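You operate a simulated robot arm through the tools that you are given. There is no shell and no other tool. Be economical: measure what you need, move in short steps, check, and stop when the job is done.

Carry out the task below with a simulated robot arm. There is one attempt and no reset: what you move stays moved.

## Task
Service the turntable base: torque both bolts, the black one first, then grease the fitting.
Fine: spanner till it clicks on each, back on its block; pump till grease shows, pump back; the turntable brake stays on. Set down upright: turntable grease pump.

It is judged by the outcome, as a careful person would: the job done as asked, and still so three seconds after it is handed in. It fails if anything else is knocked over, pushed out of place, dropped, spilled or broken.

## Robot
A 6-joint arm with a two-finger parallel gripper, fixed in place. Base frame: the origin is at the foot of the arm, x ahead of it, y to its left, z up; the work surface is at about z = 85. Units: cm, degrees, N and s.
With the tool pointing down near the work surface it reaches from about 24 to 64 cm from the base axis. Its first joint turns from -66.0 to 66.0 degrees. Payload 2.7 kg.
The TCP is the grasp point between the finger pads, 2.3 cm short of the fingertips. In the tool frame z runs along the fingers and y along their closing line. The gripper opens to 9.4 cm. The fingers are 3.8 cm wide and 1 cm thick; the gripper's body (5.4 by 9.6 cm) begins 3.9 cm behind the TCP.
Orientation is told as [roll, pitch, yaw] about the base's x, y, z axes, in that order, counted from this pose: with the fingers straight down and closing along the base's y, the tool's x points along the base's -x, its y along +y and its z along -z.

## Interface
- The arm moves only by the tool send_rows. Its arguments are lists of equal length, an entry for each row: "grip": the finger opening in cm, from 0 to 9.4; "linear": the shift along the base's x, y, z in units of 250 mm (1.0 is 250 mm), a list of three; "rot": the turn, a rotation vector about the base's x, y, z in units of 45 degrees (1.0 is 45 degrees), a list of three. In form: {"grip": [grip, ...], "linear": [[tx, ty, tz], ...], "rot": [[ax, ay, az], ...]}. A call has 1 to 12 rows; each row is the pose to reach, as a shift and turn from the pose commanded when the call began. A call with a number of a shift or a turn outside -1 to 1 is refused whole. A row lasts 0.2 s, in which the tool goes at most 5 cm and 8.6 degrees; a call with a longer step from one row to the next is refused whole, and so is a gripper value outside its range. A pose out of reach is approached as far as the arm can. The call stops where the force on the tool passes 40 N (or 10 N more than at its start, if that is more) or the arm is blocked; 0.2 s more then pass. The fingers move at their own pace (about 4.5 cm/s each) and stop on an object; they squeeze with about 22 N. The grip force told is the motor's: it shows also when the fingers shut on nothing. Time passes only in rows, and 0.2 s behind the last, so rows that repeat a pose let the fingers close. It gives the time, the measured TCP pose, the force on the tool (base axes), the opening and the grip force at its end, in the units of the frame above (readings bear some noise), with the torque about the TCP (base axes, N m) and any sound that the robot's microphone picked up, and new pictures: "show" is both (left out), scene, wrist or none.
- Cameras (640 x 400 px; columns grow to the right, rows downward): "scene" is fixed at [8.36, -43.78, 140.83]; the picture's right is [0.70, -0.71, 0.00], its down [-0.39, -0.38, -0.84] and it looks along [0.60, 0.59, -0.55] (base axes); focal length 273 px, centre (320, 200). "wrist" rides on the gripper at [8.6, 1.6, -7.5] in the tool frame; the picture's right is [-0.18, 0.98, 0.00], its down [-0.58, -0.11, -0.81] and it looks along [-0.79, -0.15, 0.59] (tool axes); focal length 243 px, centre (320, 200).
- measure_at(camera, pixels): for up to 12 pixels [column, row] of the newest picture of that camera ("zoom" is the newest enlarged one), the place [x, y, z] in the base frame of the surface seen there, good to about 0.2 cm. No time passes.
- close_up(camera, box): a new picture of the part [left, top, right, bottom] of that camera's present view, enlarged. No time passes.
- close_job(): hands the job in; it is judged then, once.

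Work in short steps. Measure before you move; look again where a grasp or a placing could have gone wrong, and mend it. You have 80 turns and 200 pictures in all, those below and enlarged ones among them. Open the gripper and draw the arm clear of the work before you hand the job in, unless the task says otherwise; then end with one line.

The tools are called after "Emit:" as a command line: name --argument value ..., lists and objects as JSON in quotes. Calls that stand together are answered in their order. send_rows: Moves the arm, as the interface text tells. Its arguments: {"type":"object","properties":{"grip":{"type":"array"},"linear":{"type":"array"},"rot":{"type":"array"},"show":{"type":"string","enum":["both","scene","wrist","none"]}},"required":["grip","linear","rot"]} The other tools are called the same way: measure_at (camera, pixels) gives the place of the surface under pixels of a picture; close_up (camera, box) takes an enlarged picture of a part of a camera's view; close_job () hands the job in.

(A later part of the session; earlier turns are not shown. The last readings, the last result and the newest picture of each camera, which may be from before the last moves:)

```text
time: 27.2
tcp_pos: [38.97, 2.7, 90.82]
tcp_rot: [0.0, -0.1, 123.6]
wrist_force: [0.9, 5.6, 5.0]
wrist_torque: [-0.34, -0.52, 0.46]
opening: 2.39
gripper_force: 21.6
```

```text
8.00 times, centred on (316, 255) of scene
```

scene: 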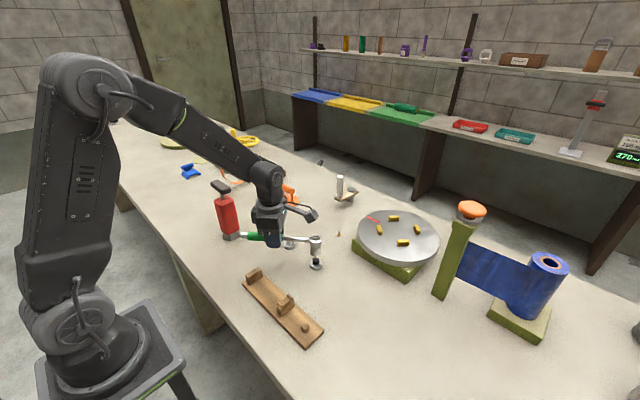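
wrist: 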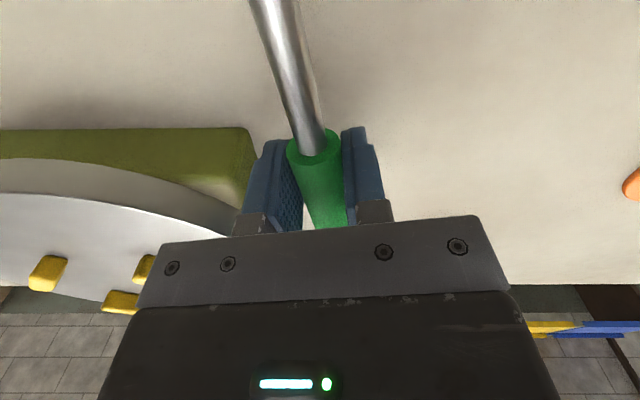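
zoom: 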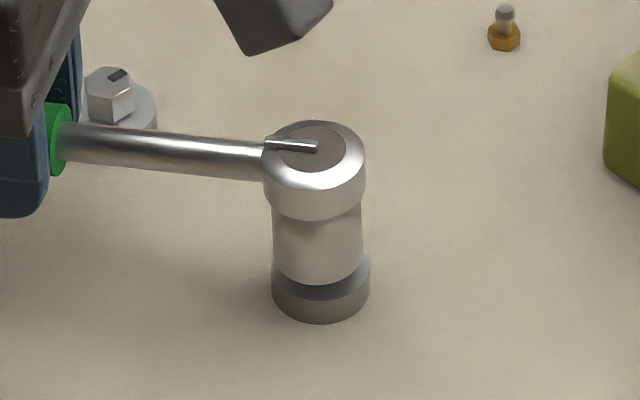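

The contact force pushes the socket toward +y (5.6 N), so I shift +y 0.2 cm and keep turning with a light press.

Emit:
send_rows --grip '[0, 0, 0, 0, 0]' --linear '[[0.003, 0.009, 0], [0.022, 0.022, 0], [0.042, 0.034, 0], [0.042, 0.034, -0.012], [0.042, 0.034, -0.012]]' --rot '[[0, 0, 0], [0, 0, -0.067], [0, 0, -0.133], [0, 0, -0.133], [0, 0, -0.133]]' --show "none"

Emit:
close_up --camera "scene" --box '[286, 230, 346, 280]'

```text
time: 28.4
tcp_pos: [40.02, 3.55, 90.68]
tcp_rot: [-0.2, -0.1, 117.6]
wrist_force: [-5.9, -1.8, 14.4]
wrist_torque: [-0.49, -0.11, -0.63]
opening: 2.38
gripper_force: 21.8
```

```text
8.00 times, centred on (316, 255) of scene
```

zoom: 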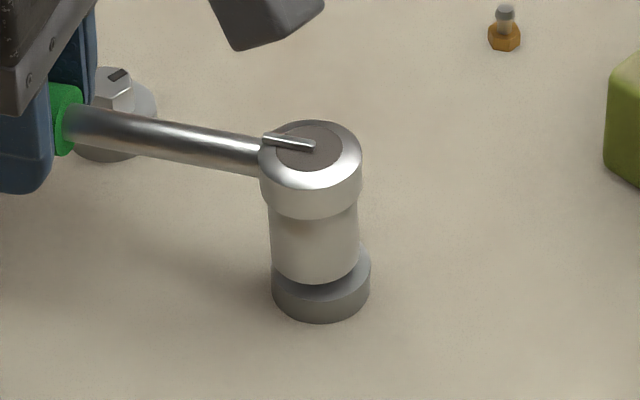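

The socket body is now visibly ~0.3 cm left of the bolt (column 313 vs 323 when seated). I lift 0.8 cm, shift by (+0.2,−0.2), and press again.

Emit:
send_rows --grip '[0, 0, 0, 0, 0, 0]' --linear '[[0, 0, 0.04], [0.008, -0.008, 0.044], [0.008, -0.008, 0.044], [0.008, -0.008, 0.02], [0.008, -0.008, 0.01], [0.008, -0.008, 0.005]]' --rot '[[0, 0, 0], [0, 0, 0], [0, 0, 0], [0, 0, 0], [0, 0, 0], [0, 0, 0]]' --show "none"

Emit:
close_up --camera "scene" --box '[286, 230, 346, 280]'

```text
time: 29.8
tcp_pos: [40.21, 3.46, 90.7]
tcp_rot: [-0.1, -0.2, 117.6]
wrist_force: [-2.0, 3.2, 2.4]
wrist_torque: [-0.32, -0.1, -0.07]
opening: 2.38
gripper_force: 22.2
```

```text
8.00 times, centred on (316, 255) of scene
```

zoom: 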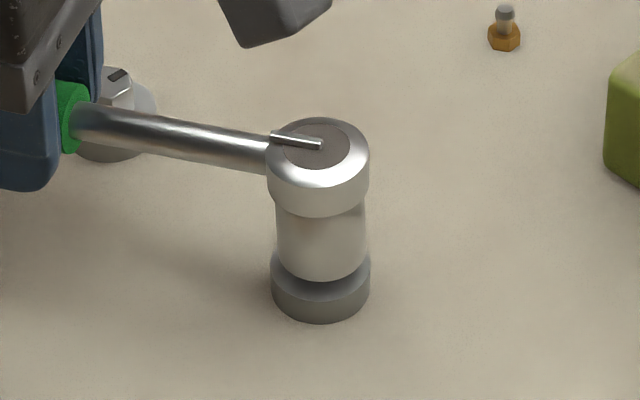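

Now centred within 0.1 cm and lightly in contact. I rotate clockwise 16° with a light press, expecting the drop.

Emit:
send_rows --grip '[0, 0, 0, 0, 0]' --linear '[[0.0274, 0.0114, -0.01], [0.055, 0.0218, -0.014], [0.083, 0.0302, -0.016], [0.1114, 0.0366, -0.018], [0.1114, 0.0366, -0.018]]' --rot '[[0, 0, -0.089], [0, 0, -0.178], [0, 0, -0.267], [0, 0, -0.356], [0, 0, -0.356]]' --show "none"

Emit:
close_up --camera "scene" --box '[286, 230, 346, 280]'

```text
time: 31.0
tcp_pos: [43.1, 4.31, 90.24]
tcp_rot: [-0.4, 0.0, 101.5]
wrist_force: [-2.9, 1.4, 27.4]
wrist_torque: [0.08, 0.05, -0.28]
opening: 2.34
gripper_force: 22.1
```

```text
8.00 times, centred on (316, 255) of scene
```

zoom: 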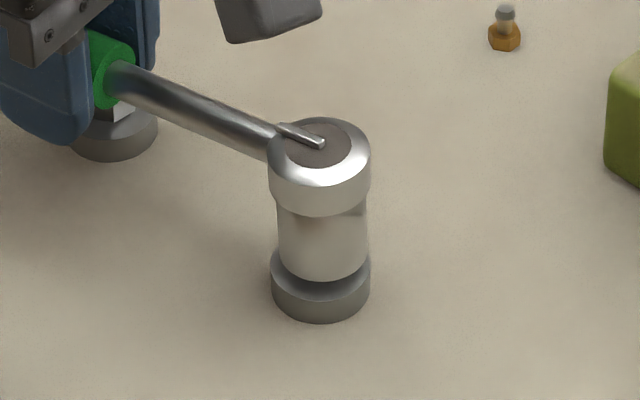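

Not dropped yet, Fz=27 N. I ease the press by 0.2 cm and continue cw to ~89°.

Emit:
send_rows --grip '[0, 0, 0, 0, 0]' --linear '[[0, 0, 0.006], [0.0216, 0.0036, 0.006], [0.0436, 0.006, 0.006], [0.0656, 0.0072, 0.006], [0.0876, 0.0076, 0.006]]' --rot '[[0, 0, 0], [0, 0, -0.067], [0, 0, -0.133], [0, 0, -0.2], [0, 0, -0.267]]' --show "none"

Emit:
close_up --camera "scene" --box '[286, 230, 346, 280]'

```text
time: 32.2
tcp_pos: [45.08, 4.5, 90.29]
tcp_rot: [0.0, -0.1, 89.6]
wrist_force: [6.3, -1.5, 8.1]
wrist_torque: [0.12, 0.05, 0.65]
opening: 2.35
gripper_force: 22.2
```

```text
8.00 times, centred on (316, 255) of scene
```

zoom: 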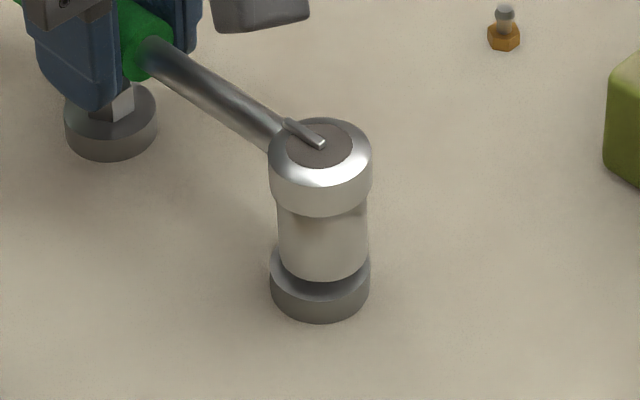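

Still riding on the head, with the bolt pushing the socket +x. I add +0.1 x and go on clockwise.

Emit:
send_rows --grip '[0, 0, 0, 0, 0]' --linear '[[0.005, 0, 0], [0.026, -0.001, -0.002], [0.048, -0.003, -0.004], [0.0696, -0.007, -0.006], [0.0912, -0.011, -0.008]]' --rot '[[0, 0, 0], [0, 0, -0.067], [0, 0, -0.133], [0, 0, -0.2], [0, 0, -0.267]]' --show "none"

Emit:
close_up --camera "scene" --box '[286, 230, 346, 280]'

```text
time: 33.4
tcp_pos: [47.58, 4.19, 90.27]
tcp_rot: [-0.1, -0.1, 77.4]
wrist_force: [-6.2, 5.4, 24.3]
wrist_torque: [-0.09, 0.06, -0.75]
opening: 2.36
gripper_force: 22.1
```

```text
8.00 times, centred on (316, 255) of scene
```

zoom: 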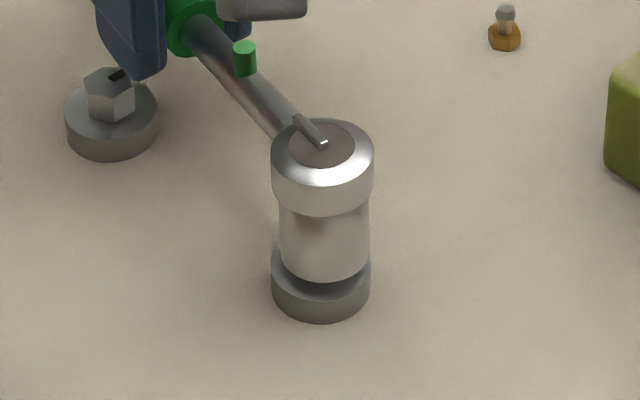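

A green pin has appeared on the shaft at zoom (245,58), which was not there before. I look closely at it.

Emit:
close_up --camera "scene" --box '[300, 220, 340, 250]'

Emit:
close_up --camera "wrist" --box '[200, 0, 420, 240]'

```text
13.33 times, centred on (320, 235) of scene
```

zoom: 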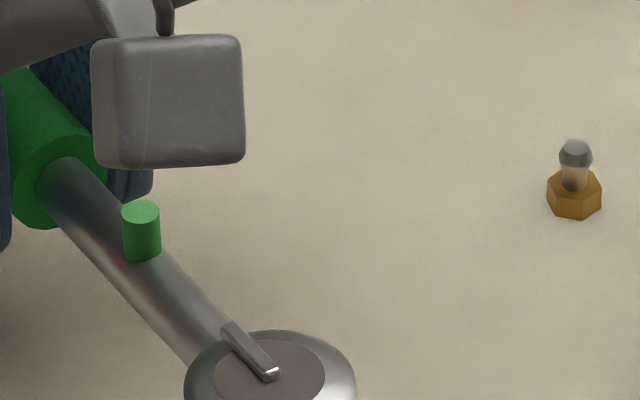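

```text
1.67 times, centred on (310, 120) of wrist
```

zoom: 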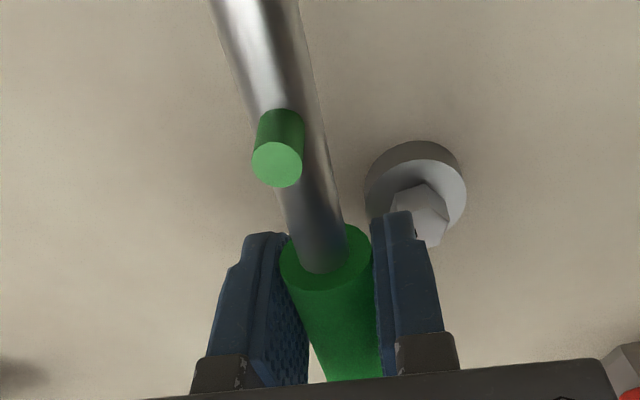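

A green tell-tale pin popped up: the spanner has clicked. I stop turning and lift straight off to inspect bolt and pin.

Emit:
send_rows --grip '[0, 0, 0, 0, 0]' --linear '[[0, 0, 0.03], [0, 0, 0.07], [0, 0, 0.12], [0, 0, 0.2], [0, 0, 0.2]]' --rot '[[0, 0, 0], [0, 0, 0], [0, 0, 0], [0, 0, 0], [0, 0, 0]]' --show "none"

Emit:
close_up --camera "scene" --box '[286, 210, 346, 270]'

```text
time: 34.6
tcp_pos: [47.56, 4.3, 95.18]
tcp_rot: [0.0, 0.0, 77.6]
wrist_force: [-0.4, -0.2, -2.5]
wrist_torque: [0.08, -0.02, -0.02]
opening: 2.36
gripper_force: 22.4
```

```text
6.67 times, centred on (316, 240) of scene
```

zoom: 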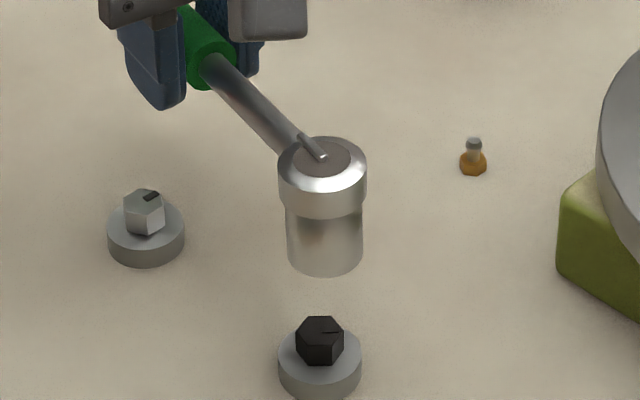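

The bolt's mark swung from about −8° to −45° and the pin reset when lifted; black bolt is torqued. Bar and hex aligned at 75° mod 60, so the bar must match the mark mod 60. I measure the socket offset and confirm the grey bolt for the next seating.

Emit:
measure_at --camera "zoom" --pixels '[[295, 157], [350, 157], [322, 141], [322, 173], [325, 156], [301, 135], [282, 170], [365, 170], [225, 70], [320, 327], [338, 333], [144, 200]]'

Emit:
close_up --camera "scene" --box '[296, 248, 336, 273]'

```text
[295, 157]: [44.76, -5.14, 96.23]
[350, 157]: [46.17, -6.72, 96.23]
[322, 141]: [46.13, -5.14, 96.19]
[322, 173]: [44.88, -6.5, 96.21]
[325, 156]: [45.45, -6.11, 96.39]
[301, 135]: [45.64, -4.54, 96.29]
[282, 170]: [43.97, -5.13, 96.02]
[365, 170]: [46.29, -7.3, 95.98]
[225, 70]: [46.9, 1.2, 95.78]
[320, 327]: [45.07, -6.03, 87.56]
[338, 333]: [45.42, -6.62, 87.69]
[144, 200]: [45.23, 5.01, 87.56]
```

```text
16.00 times, centred on (316, 260) of scene
```

zoom: 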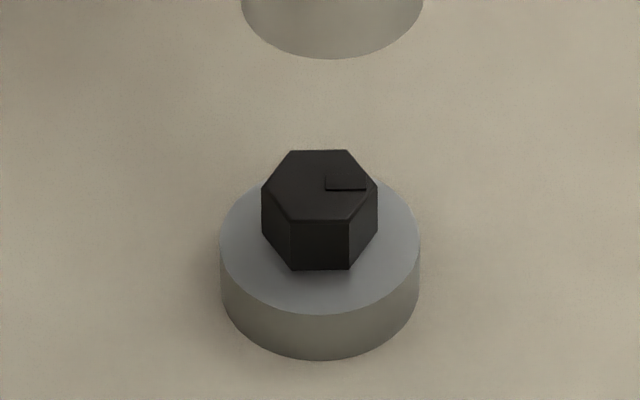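

Socket→TCP vector is r≈10.45 at yaw+0.7°. I move over the grey bolt with the handle at 59°.

Emit:
send_rows --grip '[0, 0, 0, 0, 0]' --linear '[[0.03, 0.095, 0], [0.06, 0.19, 0], [0.09, 0.285, 0], [0.118, 0.379, 0], [0.118, 0.379, 0]]' --rot '[[0, 0, -0.112], [0, 0, -0.224], [0, 0, -0.336], [0, 0, -0.447], [0, 0, -0.447]]'

Emit:
close_up --camera "scene" --box '[265, 205, 315, 255]'

```text
time: 35.8
tcp_pos: [50.71, 13.68, 95.29]
tcp_rot: [0.0, -0.1, 57.4]
wrist_force: [0.2, -0.1, -3.0]
wrist_torque: [0.08, -0.07, -0.01]
opening: 2.34
gripper_force: 22.0
```

scene: 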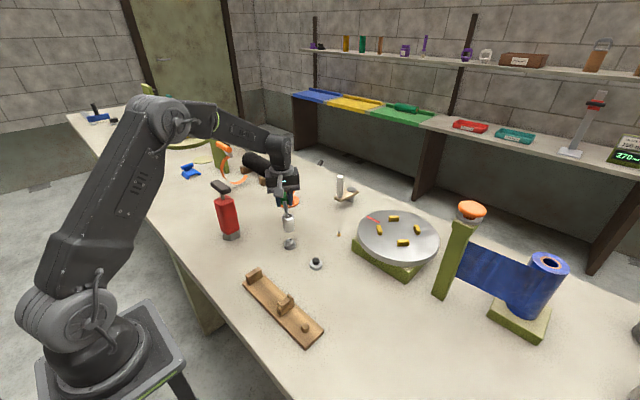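
wrist: 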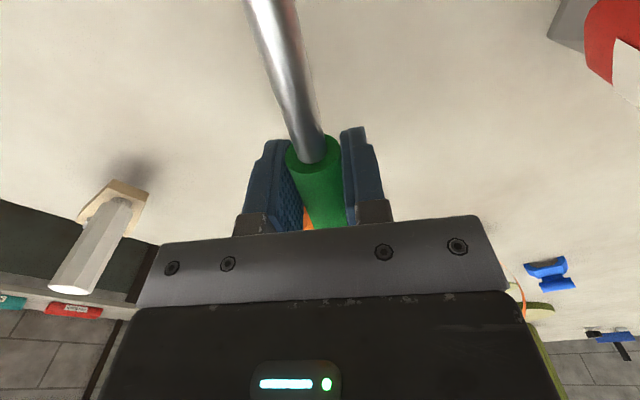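

```text
8.00 times, centred on (290, 230) of scene
```

zoom: 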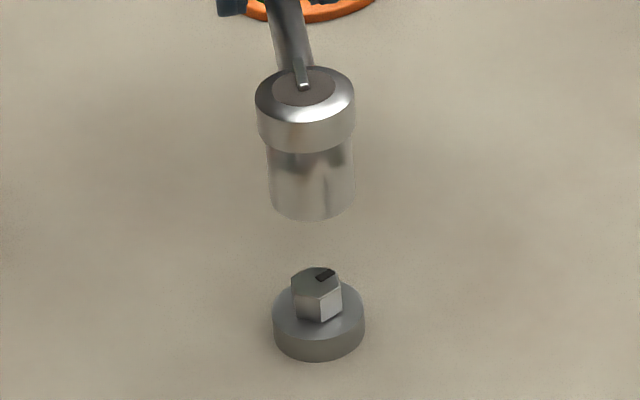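

The socket hangs over the grey bolt. I measure its top and bottom to check centring and tilt.

Emit:
measure_at --camera "zoom" --pixels '[[274, 88], [335, 88], [305, 68], [305, 108], [303, 87], [297, 62], [258, 105], [354, 105], [270, 200], [354, 200], [312, 217], [285, 30]]'

Emit:
measure_at --camera "zoom" --pixels '[[293, 278], [317, 268], [340, 289], [320, 297], [316, 283], [296, 296]]'

```text
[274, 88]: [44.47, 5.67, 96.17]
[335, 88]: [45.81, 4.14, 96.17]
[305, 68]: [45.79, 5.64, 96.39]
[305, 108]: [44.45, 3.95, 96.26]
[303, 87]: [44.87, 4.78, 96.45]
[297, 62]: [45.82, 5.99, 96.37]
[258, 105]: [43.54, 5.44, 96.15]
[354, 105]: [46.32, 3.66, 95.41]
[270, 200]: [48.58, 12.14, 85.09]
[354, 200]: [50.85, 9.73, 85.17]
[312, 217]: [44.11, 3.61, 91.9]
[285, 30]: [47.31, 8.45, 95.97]
```

```text
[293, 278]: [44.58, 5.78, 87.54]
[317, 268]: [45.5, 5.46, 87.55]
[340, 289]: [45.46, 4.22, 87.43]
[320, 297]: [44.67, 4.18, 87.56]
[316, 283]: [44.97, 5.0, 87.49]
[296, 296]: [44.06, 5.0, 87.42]
```

Offset is small: shift (−0.13,+0.08) and +4° rotation, then lower to light contact.

Emit:
send_rows --grip '[0, 0, 0, 0, 0, 0, 0]' --linear '[[-0.03, 0.019, -0.02], [-0.03, 0.019, -0.08], [-0.03, 0.019, -0.13], [-0.03, 0.019, -0.16], [-0.03, 0.019, -0.175], [-0.03, 0.019, -0.185], [-0.03, 0.019, -0.185]]' --rot '[[0, 0, 0.089], [0, 0, 0.089], [0, 0, 0.089], [0, 0, 0.089], [0, 0, 0.089], [0, 0, 0.089], [0, 0, 0.089]]' --show "none"

Emit:
close_up --camera "scene" --box '[265, 210, 325, 260]'

```text
time: 37.4
tcp_pos: [49.81, 14.22, 90.54]
tcp_rot: [-0.1, -0.1, 61.5]
wrist_force: [2.4, -1.0, -1.3]
wrist_torque: [-0.04, -0.12, 0.25]
opening: 2.32
gripper_force: 22.2
```

```text
8.00 times, centred on (295, 235) of scene
```

zoom: 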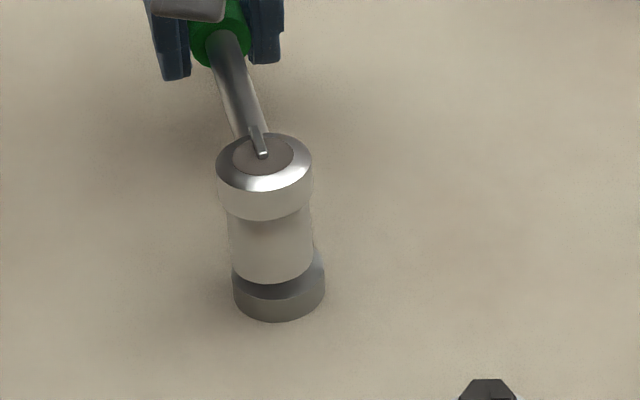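

Same depth as in the successful engagement. I press lightly and turn clockwise 16°.

Emit:
send_rows --grip '[0, 0, 0, 0, 0]' --linear '[[0, 0, -0.014], [0.0256, -0.0144, -0.016], [0.05, -0.0308, -0.016], [0.0728, -0.0488, -0.016], [0.0948, -0.0684, -0.016]]' --rot '[[0, 0, 0], [0, 0, -0.089], [0, 0, -0.178], [0, 0, -0.267], [0, 0, -0.356]]' --show "none"

Emit:
close_up --camera "scene" --box '[265, 210, 325, 260]'

```text
time: 38.6
tcp_pos: [52.23, 12.66, 90.33]
tcp_rot: [-0.2, -0.2, 45.3]
wrist_force: [1.2, 1.1, 24.5]
wrist_torque: [-0.14, 0.13, 0.03]
opening: 2.33
gripper_force: 22.0
```

```text
8.00 times, centred on (295, 235) of scene
```

zoom: 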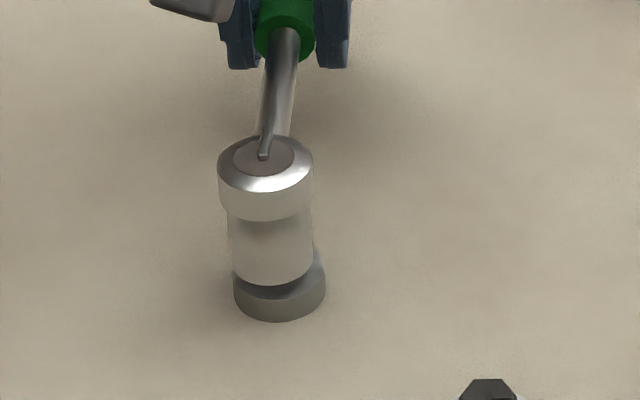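

Well-centred, lateral forces near zero. I continue clockwise 16°.

Emit:
send_rows --grip '[0, 0, 0, 0]' --linear '[[0.0204, -0.0208, 0.003], [0.0392, -0.0432, 0.003], [0.0564, -0.0668, 0.003], [0.072, -0.0916, 0.003]]' --rot '[[0, 0, -0.089], [0, 0, -0.178], [0, 0, -0.267], [0, 0, -0.356]]' --show "none"

Emit:
close_up --camera "scene" --box '[265, 210, 325, 260]'

```text
time: 39.6
tcp_pos: [54.05, 10.32, 90.32]
tcp_rot: [-0.1, -0.3, 29.3]
wrist_force: [9.0, 9.8, 15.2]
wrist_torque: [0.17, -0.36, -0.32]
opening: 2.32
gripper_force: 21.8
```

```text
8.00 times, centred on (295, 235) of scene
```

zoom: 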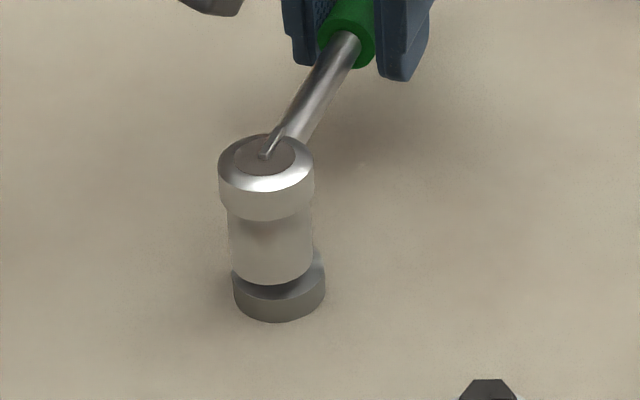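

Resistance is growing (F≈13 N lateral). I turn further in small 3° steps.

Emit:
send_rows --grip '[0, 0, 0]' --linear '[[0.0104, -0.0196, 0], [0.02, -0.0392, 0], [0.0284, -0.0596, 0]]' --rot '[[0, 0, -0.067], [0, 0, -0.133], [0, 0, -0.2]]' --show "none"

Emit:
close_up --camera "scene" --box '[265, 210, 325, 260]'

```text
time: 40.4
tcp_pos: [54.71, 8.76, 90.39]
tcp_rot: [-0.1, -0.3, 20.3]
wrist_force: [9.8, 8.4, 14.6]
wrist_torque: [0.07, -0.22, -0.43]
opening: 2.35
gripper_force: 22.2
```

```text
8.00 times, centred on (295, 235) of scene
```

zoom: 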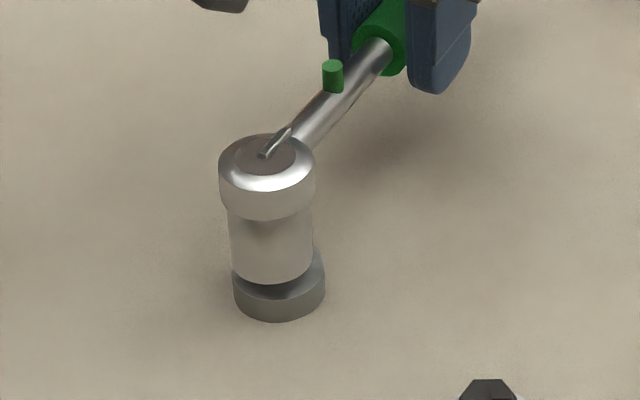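

The green pin is up: grey bolt clicked too. I lift the spanner straight off.

Emit:
send_rows --grip '[0, 0, 0, 0, 0, 0]' --linear '[[0, 0, 0.03], [0, 0, 0.07], [0, 0, 0.12], [0, 0, 0.2], [0, 0, 0.28], [0, 0, 0.28]]' --rot '[[0, 0, 0], [0, 0, 0], [0, 0, 0], [0, 0, 0], [0, 0, 0], [0, 0, 0]]'

Emit:
close_up --camera "scene" --box '[265, 195, 345, 275]'

```text
time: 41.8
tcp_pos: [54.51, 8.81, 97.23]
tcp_rot: [0.0, -0.1, 20.3]
wrist_force: [0.6, 0.4, -2.4]
wrist_torque: [0.05, -0.07, -0.02]
opening: 2.35
gripper_force: 22.3
```

scene: 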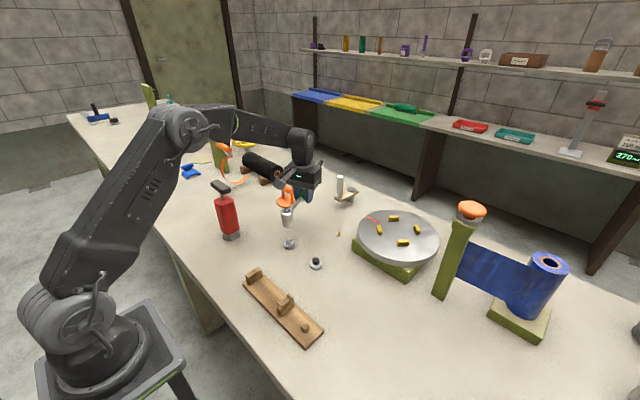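
wrist: 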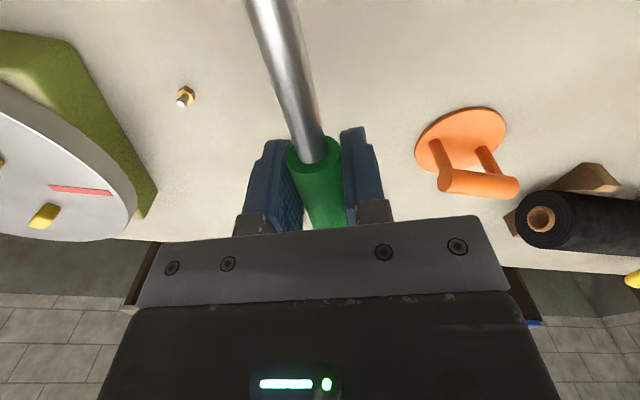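

```text
5.00 times, centred on (305, 235) of scene
```

zoom: 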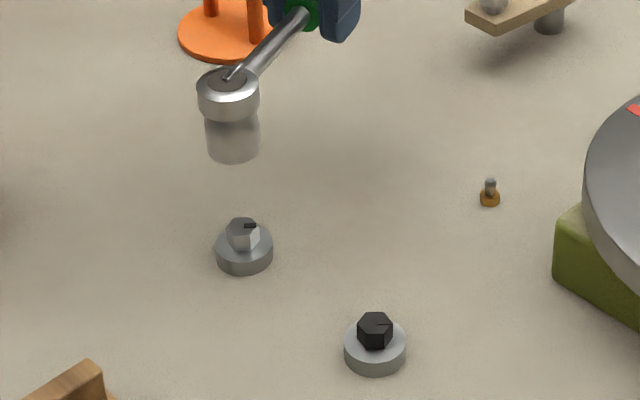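

Both marks turned alike. Now I bring the spanner back above its block, yaw 90, in two calls at this height.

Emit:
send_rows --grip '[0, 0, 0, 0, 0]' --linear '[[-0.099, -0.066, 0.02], [-0.198, -0.132, 0.04], [-0.297, -0.198, 0.06], [-0.396, -0.264, 0.06], [-0.493, -0.328, 0.06]]' --rot '[[0, 0, 0.155], [0, 0, 0.31], [0, 0, 0.465], [0, 0, 0.62], [0, 0, 0.775]]' --show "none"

Emit:
send_rows --grip '[0, 0, 0, 0, 0, 0]' --linear '[[-0.099, -0.066, 0], [-0.198, -0.132, 0], [-0.297, -0.198, 0], [-0.396, -0.264, 0], [-0.493, -0.33, 0], [-0.493, -0.33, 0]]' --rot '[[0, 0, 0.155], [0, 0, 0.31], [0, 0, 0.465], [0, 0, 0.62], [0, 0, 0.775], [0, 0, 0.775]]'

Emit:
close_up --camera "scene" --box '[230, 250, 350, 350]'

```text
time: 43.0
tcp_pos: [42.27, 0.41, 98.75]
tcp_rot: [-0.1, -0.1, 55.4]
wrist_force: [0.1, 1.0, -2.2]
wrist_torque: [0.08, -0.05, -0.02]
opening: 2.34
gripper_force: 21.4
```

```text
time: 44.4
tcp_pos: [29.78, -7.71, 98.49]
tcp_rot: [-0.1, -0.1, 90.3]
wrist_force: [-0.2, -0.2, -1.9]
wrist_torque: [0.08, -0.01, 0.01]
opening: 2.32
gripper_force: 22.0
```

scene: 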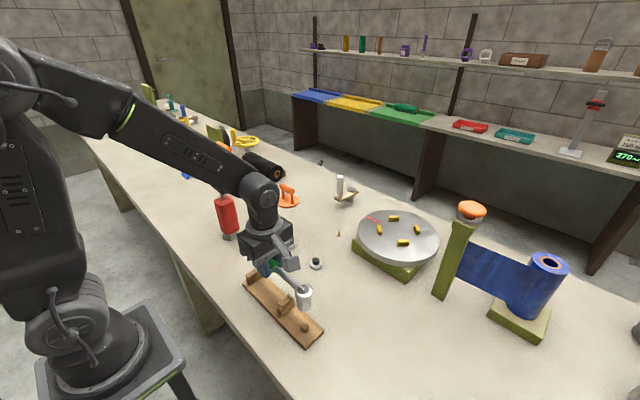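
wrist: 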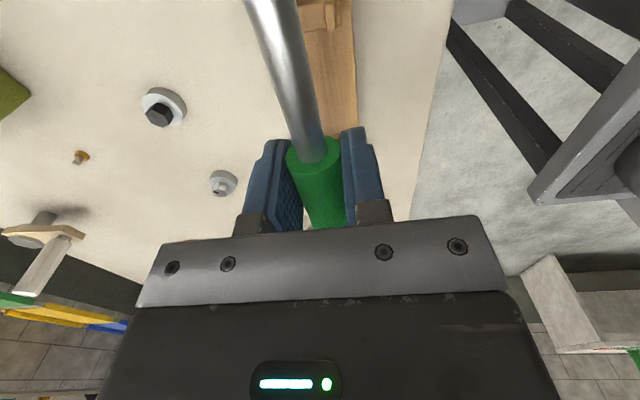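

```text
4.00 times, centred on (290, 300) of scene
```

zoom: 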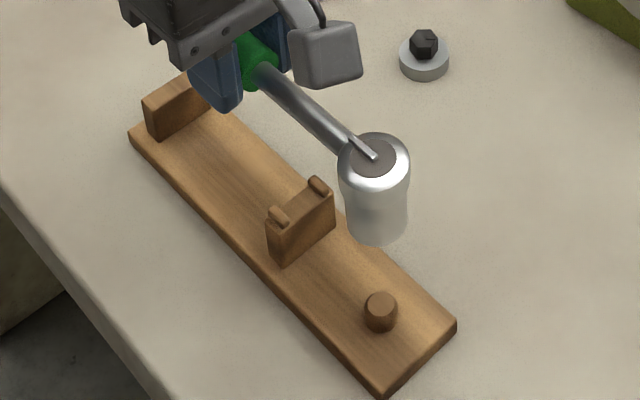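

I measure the socket axis, bar, peg and post notch to align before lowering.

Emit:
measure_at --camera "zoom" --pixels '[[353, 157], [396, 157], [374, 137], [374, 177], [377, 156], [352, 136], [276, 85], [371, 300], [392, 300], [380, 293], [381, 308], [300, 210]]'

Emit:
measure_at --camera "zoom" --pixels '[[275, 214], [322, 184], [281, 208], [315, 190], [298, 200], [180, 105]]'

```text
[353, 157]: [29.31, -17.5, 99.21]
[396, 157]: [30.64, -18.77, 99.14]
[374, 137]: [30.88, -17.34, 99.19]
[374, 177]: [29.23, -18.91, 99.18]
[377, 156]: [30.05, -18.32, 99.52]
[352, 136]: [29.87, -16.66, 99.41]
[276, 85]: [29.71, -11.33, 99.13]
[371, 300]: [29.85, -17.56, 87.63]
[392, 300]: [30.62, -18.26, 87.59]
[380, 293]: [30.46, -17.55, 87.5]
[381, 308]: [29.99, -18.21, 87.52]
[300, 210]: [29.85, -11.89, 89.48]
```

```text
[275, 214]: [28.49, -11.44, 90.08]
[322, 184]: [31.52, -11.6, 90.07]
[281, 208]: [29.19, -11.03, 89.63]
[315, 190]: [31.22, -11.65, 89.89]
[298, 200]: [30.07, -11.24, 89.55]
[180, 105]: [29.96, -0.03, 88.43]
```

Socket is nearly over the peg (30.1,−18.0); the handle is ~2° off. I correct by −2° about the socket and lower to just above seat.

Emit:
send_rows --grip '[0, 0, 0, 0, 0, 0, 0]' --linear '[[0.015, 0.003, 0], [0.015, 0.003, -0.1], [0.015, 0.003, -0.2], [0.015, 0.003, -0.26], [0.015, 0.003, -0.29], [0.015, 0.003, -0.31], [0.015, 0.003, -0.31]]' --rot '[[0, 0, -0.044], [0, 0, -0.044], [0, 0, -0.044], [0, 0, -0.044], [0, 0, -0.044], [0, 0, -0.044], [0, 0, -0.044]]' --show "none"

Emit:
close_up --camera "scene" --box '[230, 250, 350, 350]'

```text
time: 46.0
tcp_pos: [30.26, -7.59, 90.89]
tcp_rot: [0.0, -0.1, 88.2]
wrist_force: [-0.1, 0.1, -2.5]
wrist_torque: [0.1, 0.02, 0.0]
opening: 2.35
gripper_force: 22.5
```

```text
4.00 times, centred on (290, 300) of scene
```

zoom: 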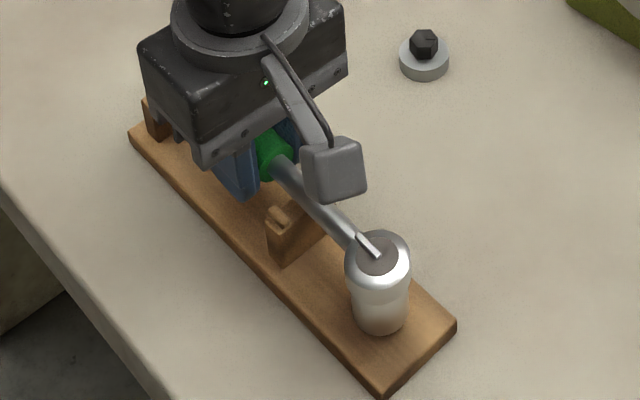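

No contact yet (Fz −2.5) and aligned with notch and peg. I lower the last bit gently.

Emit:
send_rows --grip '[0, 0, 0, 0]' --linear '[[0, 0, -0.008], [0, 0, -0.016], [0, 0, -0.024], [0, 0, -0.024]]' --rot '[[0, 0, 0], [0, 0, 0], [0, 0, 0], [0, 0, 0]]' --show "none"

Emit:
close_up --camera "scene" --box '[250, 270, 340, 345]'

```text
time: 47.0
tcp_pos: [30.37, -7.63, 90.47]
tcp_rot: [-0.1, 0.0, 88.2]
wrist_force: [-3.0, 2.1, 28.7]
wrist_torque: [0.1, -0.02, -0.27]
opening: 2.36
gripper_force: 21.8
```

```text
5.33 times, centred on (295, 308) of scene
```

zoom: 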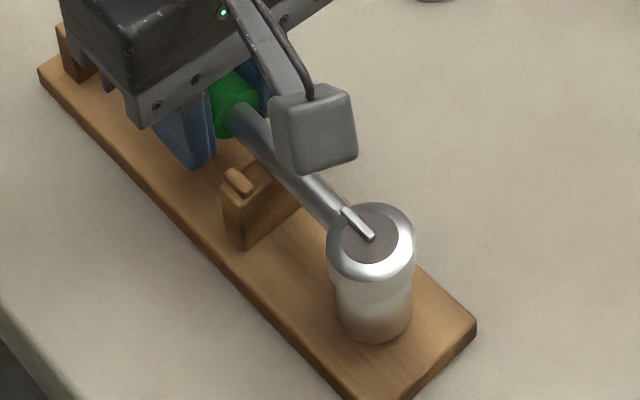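

Seated (28 N). I ease off and open, then look before retreating.

Emit:
send_rows --grip '[2.4, 3.5, 5, 6, 6]' --linear '[[0, 0, 0.008], [0, 0, 0.008], [0, 0, 0.008], [0, 0, 0.008], [0, 0, 0.008]]' --rot '[[0, 0, 0], [0, 0, 0], [0, 0, 0], [0, 0, 0], [0, 0, 0]]'

Emit:
close_up --camera "scene" --box '[250, 270, 340, 345]'

```text
time: 48.2
tcp_pos: [30.35, -7.54, 90.56]
tcp_rot: [0.0, -0.1, 88.2]
wrist_force: [-0.2, -0.9, 0.5]
wrist_torque: [-0.03, 0.0, -0.01]
opening: 6.0
gripper_force: 0.0
```

scene: 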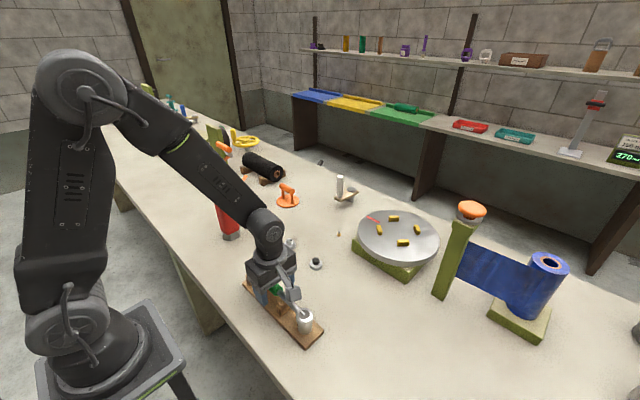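
wrist: 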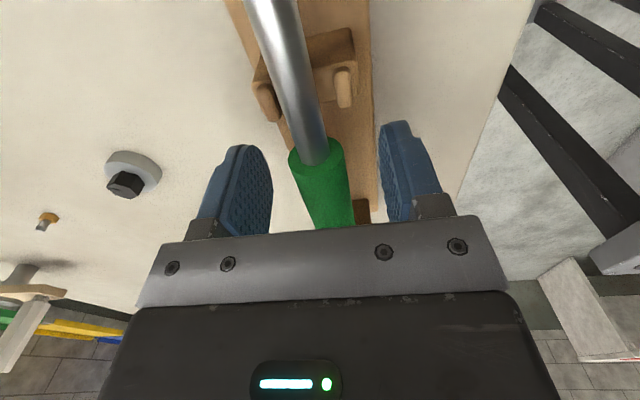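

```text
5.33 times, centred on (295, 308) of scene
```

zoom: 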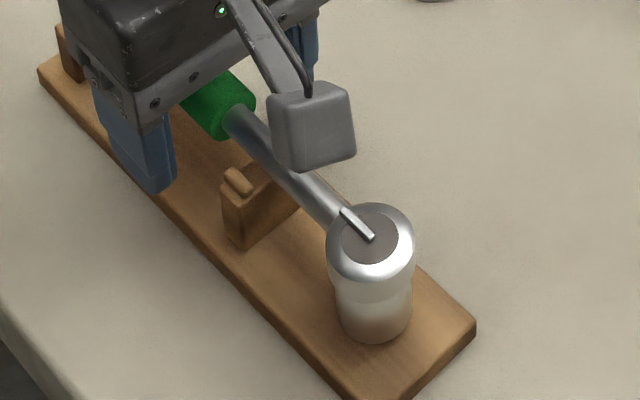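

Released and resting in the notch. I raise straight up and look.

Emit:
send_rows --grip '[6, 6, 6, 6, 6, 6]' --linear '[[0, 0, 0.1], [0, 0, 0.25], [0, 0, 0.45], [0, 0, 0.65], [0, 0, 0.85], [0, 0, 1.0]]' --rot '[[0, 0, 0], [0, 0, 0], [0, 0, 0], [0, 0, 0], [0, 0, 0], [0, 0, 0]]'

Emit:
close_up --camera "scene" --box '[235, 255, 335, 350]'

Emit:
close_up --camera "scene" --box '[195, 170, 265, 250]'

```text
time: 49.6
tcp_pos: [30.33, -7.69, 115.49]
tcp_rot: [0.0, -0.1, 88.2]
wrist_force: [-0.5, 0.1, 0.3]
wrist_torque: [-0.01, -0.02, 0.04]
opening: 5.98
gripper_force: 0.2
```

scene: 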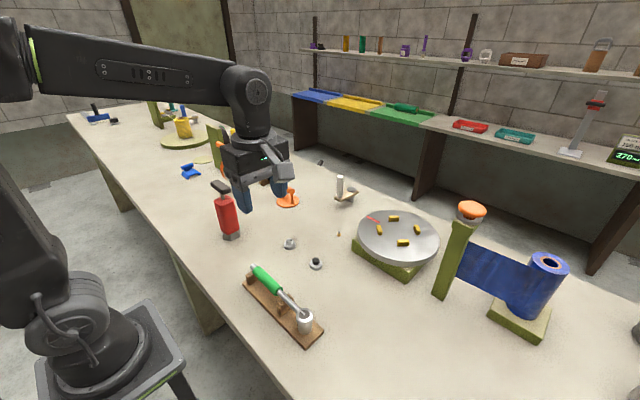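
wrist: 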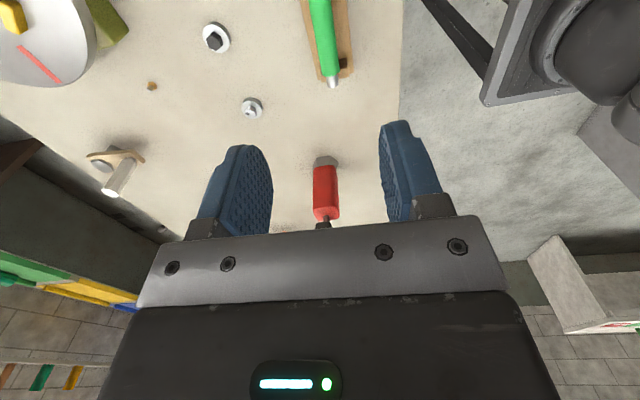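

```text
4.21 times, centred on (285, 302) of scene
```

zoom: 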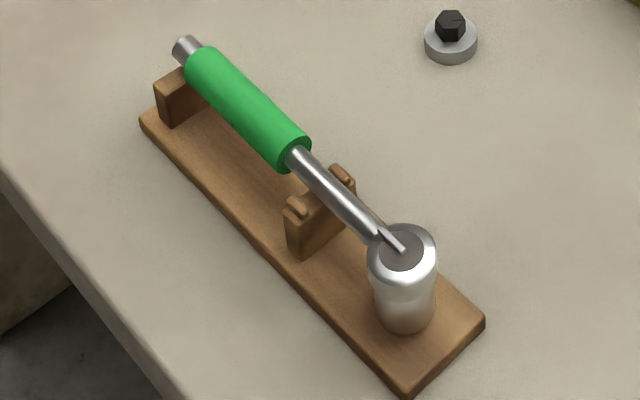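

```text
5.00 times, centred on (230, 210) of scene
```

zoom: 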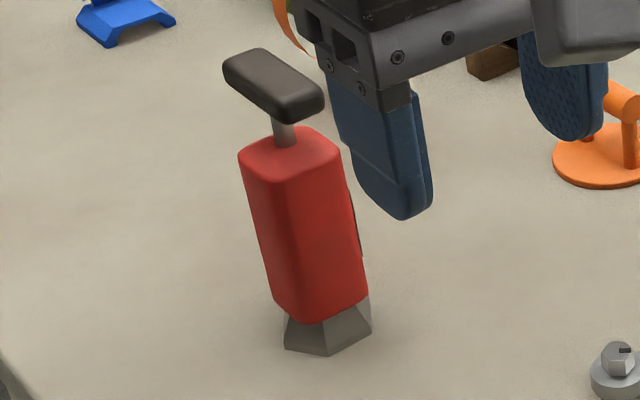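

The spanner's image is a few pixels higher than at the start; I check its height and pose against the original, and measure the pump.

Emit:
measure_at --camera "zoom" --pixels '[[245, 65], [320, 95], [272, 80], [280, 128], [245, 165], [290, 150], [335, 165], [305, 245], [260, 220], [327, 335], [290, 340], [365, 335]]'

Emit:
close_up --camera "scene" --box '[280, 295, 330, 345]'

Emit:
measure_at --camera "scene" --pixels '[[281, 283], [303, 313], [268, 279], [254, 268], [304, 334], [245, 283]]'

```text
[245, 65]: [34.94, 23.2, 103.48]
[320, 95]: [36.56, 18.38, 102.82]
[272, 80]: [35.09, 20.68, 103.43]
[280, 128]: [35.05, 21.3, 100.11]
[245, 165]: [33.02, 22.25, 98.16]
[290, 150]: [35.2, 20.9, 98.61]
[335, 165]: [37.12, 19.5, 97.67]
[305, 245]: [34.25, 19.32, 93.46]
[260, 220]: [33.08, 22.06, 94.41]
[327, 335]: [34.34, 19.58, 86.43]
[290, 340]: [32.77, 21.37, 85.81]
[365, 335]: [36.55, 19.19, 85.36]
```

```text
8.00 times, centred on (305, 320) of scene
```

zoom: 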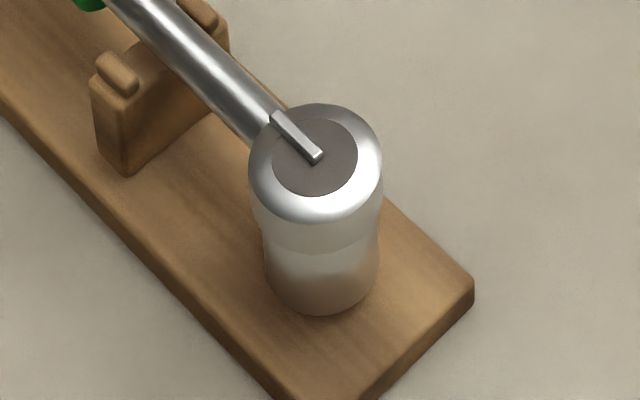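

```text
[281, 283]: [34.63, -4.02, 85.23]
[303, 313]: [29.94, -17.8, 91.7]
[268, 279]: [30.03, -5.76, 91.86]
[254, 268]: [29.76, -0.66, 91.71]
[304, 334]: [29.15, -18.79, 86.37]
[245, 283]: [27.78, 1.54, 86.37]
```

The socket sits ~0.5 cm higher than originally (disc z 91.7). I measure its centre against the peg position.

Emit:
measure_at --camera "zoom" --pixels '[[275, 158], [355, 158], [315, 122], [315, 193], [315, 165], [268, 280], [376, 280], [322, 310], [322, 318], [160, 85], [190, 50]]'

Emit:
close_up --camera "wrist" --box '[280, 0, 380, 100]'

```text
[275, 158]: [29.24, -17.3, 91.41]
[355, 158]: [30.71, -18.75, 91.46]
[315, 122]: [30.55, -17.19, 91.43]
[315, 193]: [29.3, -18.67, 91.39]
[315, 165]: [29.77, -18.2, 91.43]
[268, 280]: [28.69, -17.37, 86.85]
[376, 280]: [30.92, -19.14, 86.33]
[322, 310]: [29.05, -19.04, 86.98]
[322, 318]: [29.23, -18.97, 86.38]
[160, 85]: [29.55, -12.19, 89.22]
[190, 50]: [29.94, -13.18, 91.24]
```

```text
4.00 times, centred on (330, 50) of wrist
```

zoom: 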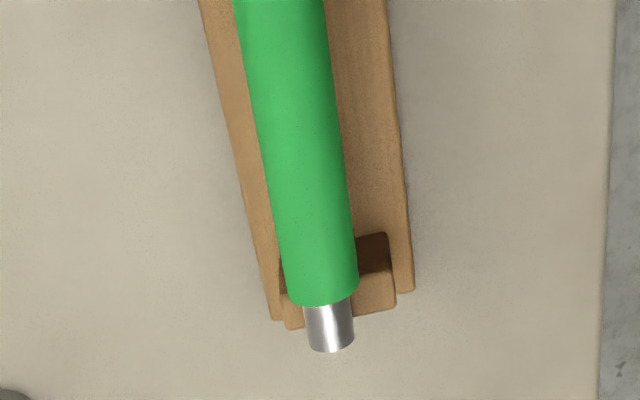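

The spanner is settled on peg and posts (centre (29.95,−18.0)), fine. Now the pump: I zoom on its T-handle and measure it.

Emit:
close_up --camera "scene" --box '[200, 172, 250, 245]'

Emit:
measure_at --camera "scene" --pixels '[[213, 183], [218, 182], [221, 186], [224, 184], [228, 191], [232, 189], [221, 200], [231, 236], [222, 205], [238, 205]]'

```text
5.48 times, centred on (225, 208) of scene
```

zoom: 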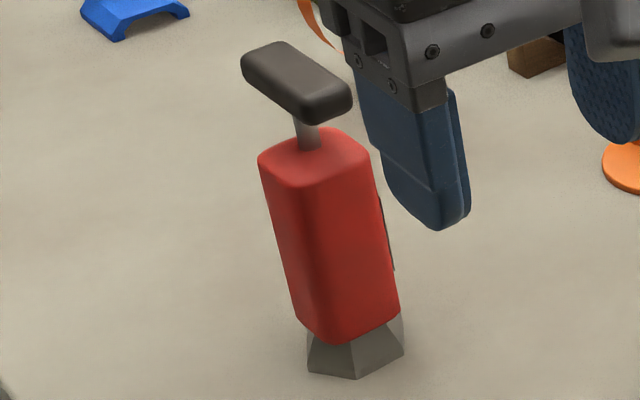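

```text
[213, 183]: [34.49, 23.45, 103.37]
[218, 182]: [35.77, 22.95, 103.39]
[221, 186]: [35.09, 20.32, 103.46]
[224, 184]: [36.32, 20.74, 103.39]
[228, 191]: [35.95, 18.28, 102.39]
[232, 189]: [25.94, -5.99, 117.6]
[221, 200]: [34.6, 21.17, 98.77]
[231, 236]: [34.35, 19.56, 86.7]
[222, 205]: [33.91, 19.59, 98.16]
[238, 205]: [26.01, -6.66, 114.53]
```

I measure the bar's top corners in this zoom.

Emit:
measure_at --camera "zoom" --pixels '[[250, 62], [282, 46], [344, 88], [310, 104], [265, 53], [327, 95], [296, 75], [310, 140], [264, 160], [315, 180], [362, 150], [325, 132]]'

Emit:
measure_at --camera "zoom" --pixels '[[308, 368], [356, 376], [402, 350], [355, 350], [390, 240], [296, 90], [296, 105]]'

```text
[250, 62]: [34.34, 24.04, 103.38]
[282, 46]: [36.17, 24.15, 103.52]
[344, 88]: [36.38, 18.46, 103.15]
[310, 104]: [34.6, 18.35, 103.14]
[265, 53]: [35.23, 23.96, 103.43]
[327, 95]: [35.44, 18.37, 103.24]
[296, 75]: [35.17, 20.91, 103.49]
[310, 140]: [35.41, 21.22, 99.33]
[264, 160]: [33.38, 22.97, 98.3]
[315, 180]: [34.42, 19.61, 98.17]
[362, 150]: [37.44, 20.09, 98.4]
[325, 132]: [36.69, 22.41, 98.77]
```

```text
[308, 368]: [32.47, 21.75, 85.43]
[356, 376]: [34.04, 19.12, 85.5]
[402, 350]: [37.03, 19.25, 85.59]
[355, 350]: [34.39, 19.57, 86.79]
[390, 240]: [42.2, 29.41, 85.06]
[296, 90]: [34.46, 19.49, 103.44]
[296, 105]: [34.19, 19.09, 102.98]
```

The bar lies along y: x centre 35.35, y centre 21.2, top z 103.45. I go above it with yaw ~90.

Emit:
send_rows --grip '[6, 6, 6, 6]' --linear '[[0.05, 0.15, 0], [0.1, 0.3, 0], [0.15, 0.45, 0], [0.2, 0.6, 0]]' --rot '[[0, 0, 0.01], [0, 0, 0.02], [0, 0, 0.03], [0, 0, 0.04]]' --show "none"

Emit:
send_rows --grip '[6, 6, 6, 6, 6, 6]' --linear '[[0, 0.14, 0], [0, 0.28, 0], [0, 0.42, 0], [0, 0.555, 0], [0, 0.555, -0.14], [0, 0.555, -0.26]]' --rot '[[0, 0, 0], [0, 0, 0], [0, 0, 0], [0, 0, 0], [0, 0, 0], [0, 0, 0]]'

```text
time: 50.6
tcp_pos: [35.3, 7.44, 115.57]
tcp_rot: [0.0, -0.1, 89.9]
wrist_force: [0.4, -0.3, 0.2]
wrist_torque: [-0.02, -0.03, -0.02]
opening: 5.97
gripper_force: 0.0
```

```text
time: 52.0
tcp_pos: [35.37, 21.29, 109.09]
tcp_rot: [-0.1, 0.0, 90.0]
wrist_force: [0.4, 0.6, 0.2]
wrist_torque: [0.01, 0.01, -0.01]
opening: 6.0
gripper_force: 0.0
```

scene: 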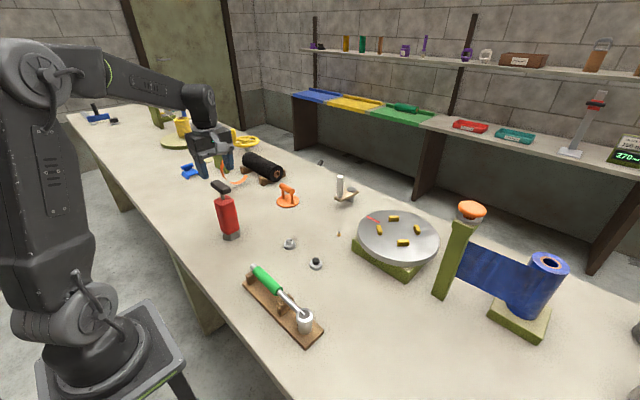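
wrist: 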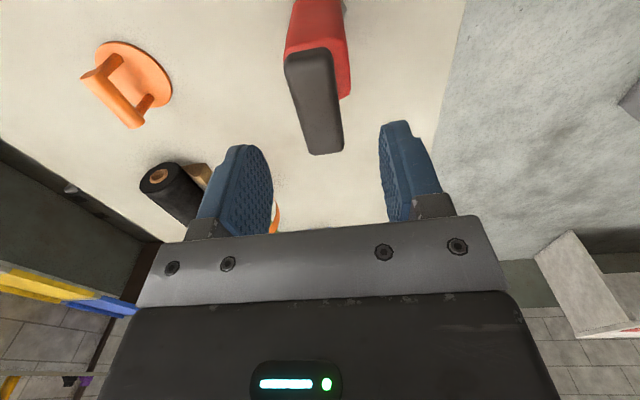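

The bar is centred between the fingers. I descend to z≈102.7 and close on it.

Emit:
send_rows --grip '[6, 6, 6, 0, 0, 0, 0, 0]' --linear '[[0, 0, -0.1], [0, 0, -0.2], [0, 0, -0.254], [0, 0, -0.254], [0, 0, -0.254], [0, 0, -0.254], [0, 0, -0.254], [0, 0, -0.254]]' --rot '[[0, 0, 0], [0, 0, 0], [0, 0, 0], [0, 0, 0], [0, 0, 0], [0, 0, 0], [0, 0, 0], [0, 0, 0]]' --show "wrist"

Emit:
close_up --camera "scene" --box '[190, 160, 270, 250]'

```text
time: 53.8
tcp_pos: [35.22, 21.16, 102.61]
tcp_rot: [-0.1, 0.0, 90.1]
wrist_force: [1.1, -0.2, -0.6]
wrist_torque: [-0.03, -0.19, 0.04]
opening: 2.75
gripper_force: 21.8
```

wrist: 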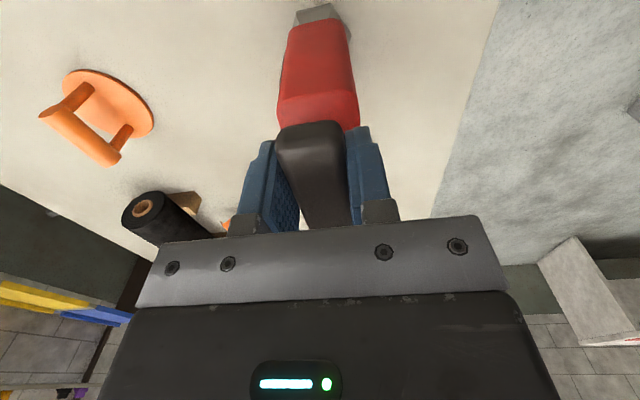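

```text
4.44 times, centred on (230, 205) of scene
```

zoom: 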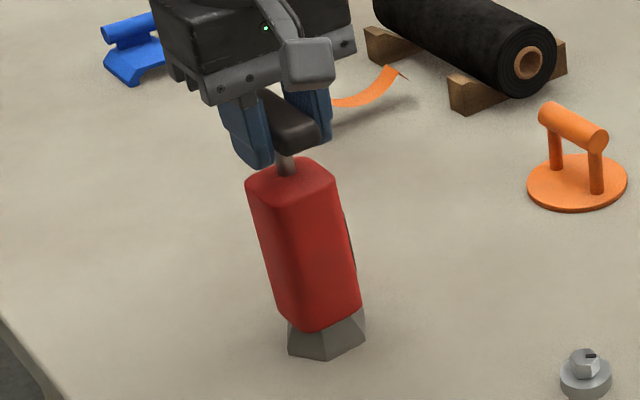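

Gripped (2.75 cm, 21.8 N). I lift 6 cm and check.

Emit:
send_rows --grip '[0, 0, 0, 0, 0, 0]' --linear '[[0, 0, 0.03], [0, 0, 0.07], [0, 0, 0.12], [0, 0, 0.18], [0, 0, 0.24], [0, 0, 0.24]]' --rot '[[0, 0, 0], [0, 0, 0], [0, 0, 0], [0, 0, 0], [0, 0, 0], [0, 0, 0]]' --show "wrist"

Emit:
close_up --camera "scene" --box '[190, 140, 270, 250]'

```text
time: 55.2
tcp_pos: [35.26, 21.25, 108.66]
tcp_rot: [-0.1, -0.1, 90.1]
wrist_force: [0.1, 0.0, -5.4]
wrist_torque: [-0.02, -0.01, -0.01]
opening: 2.74
gripper_force: 22.0
```

wrist: 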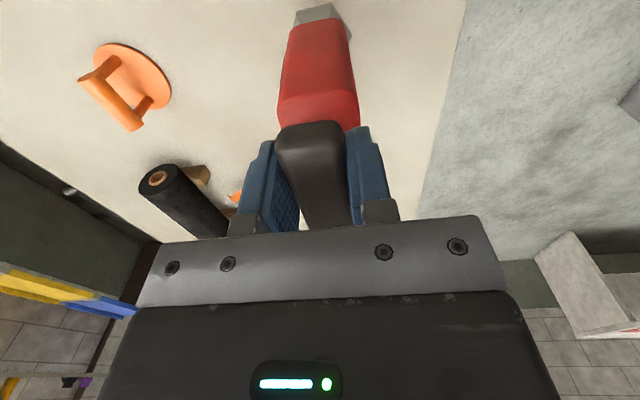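

```text
3.64 times, centred on (230, 195) of scene
```

zoom: 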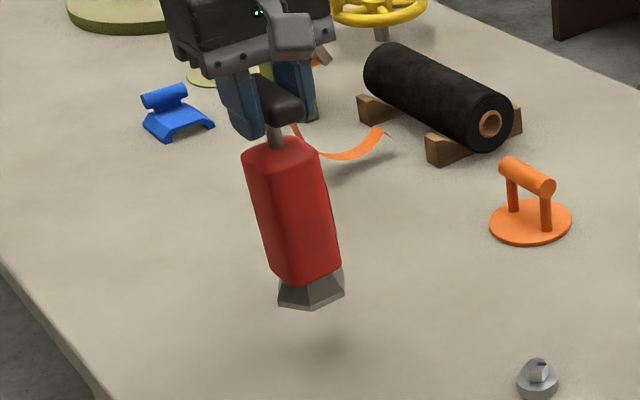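

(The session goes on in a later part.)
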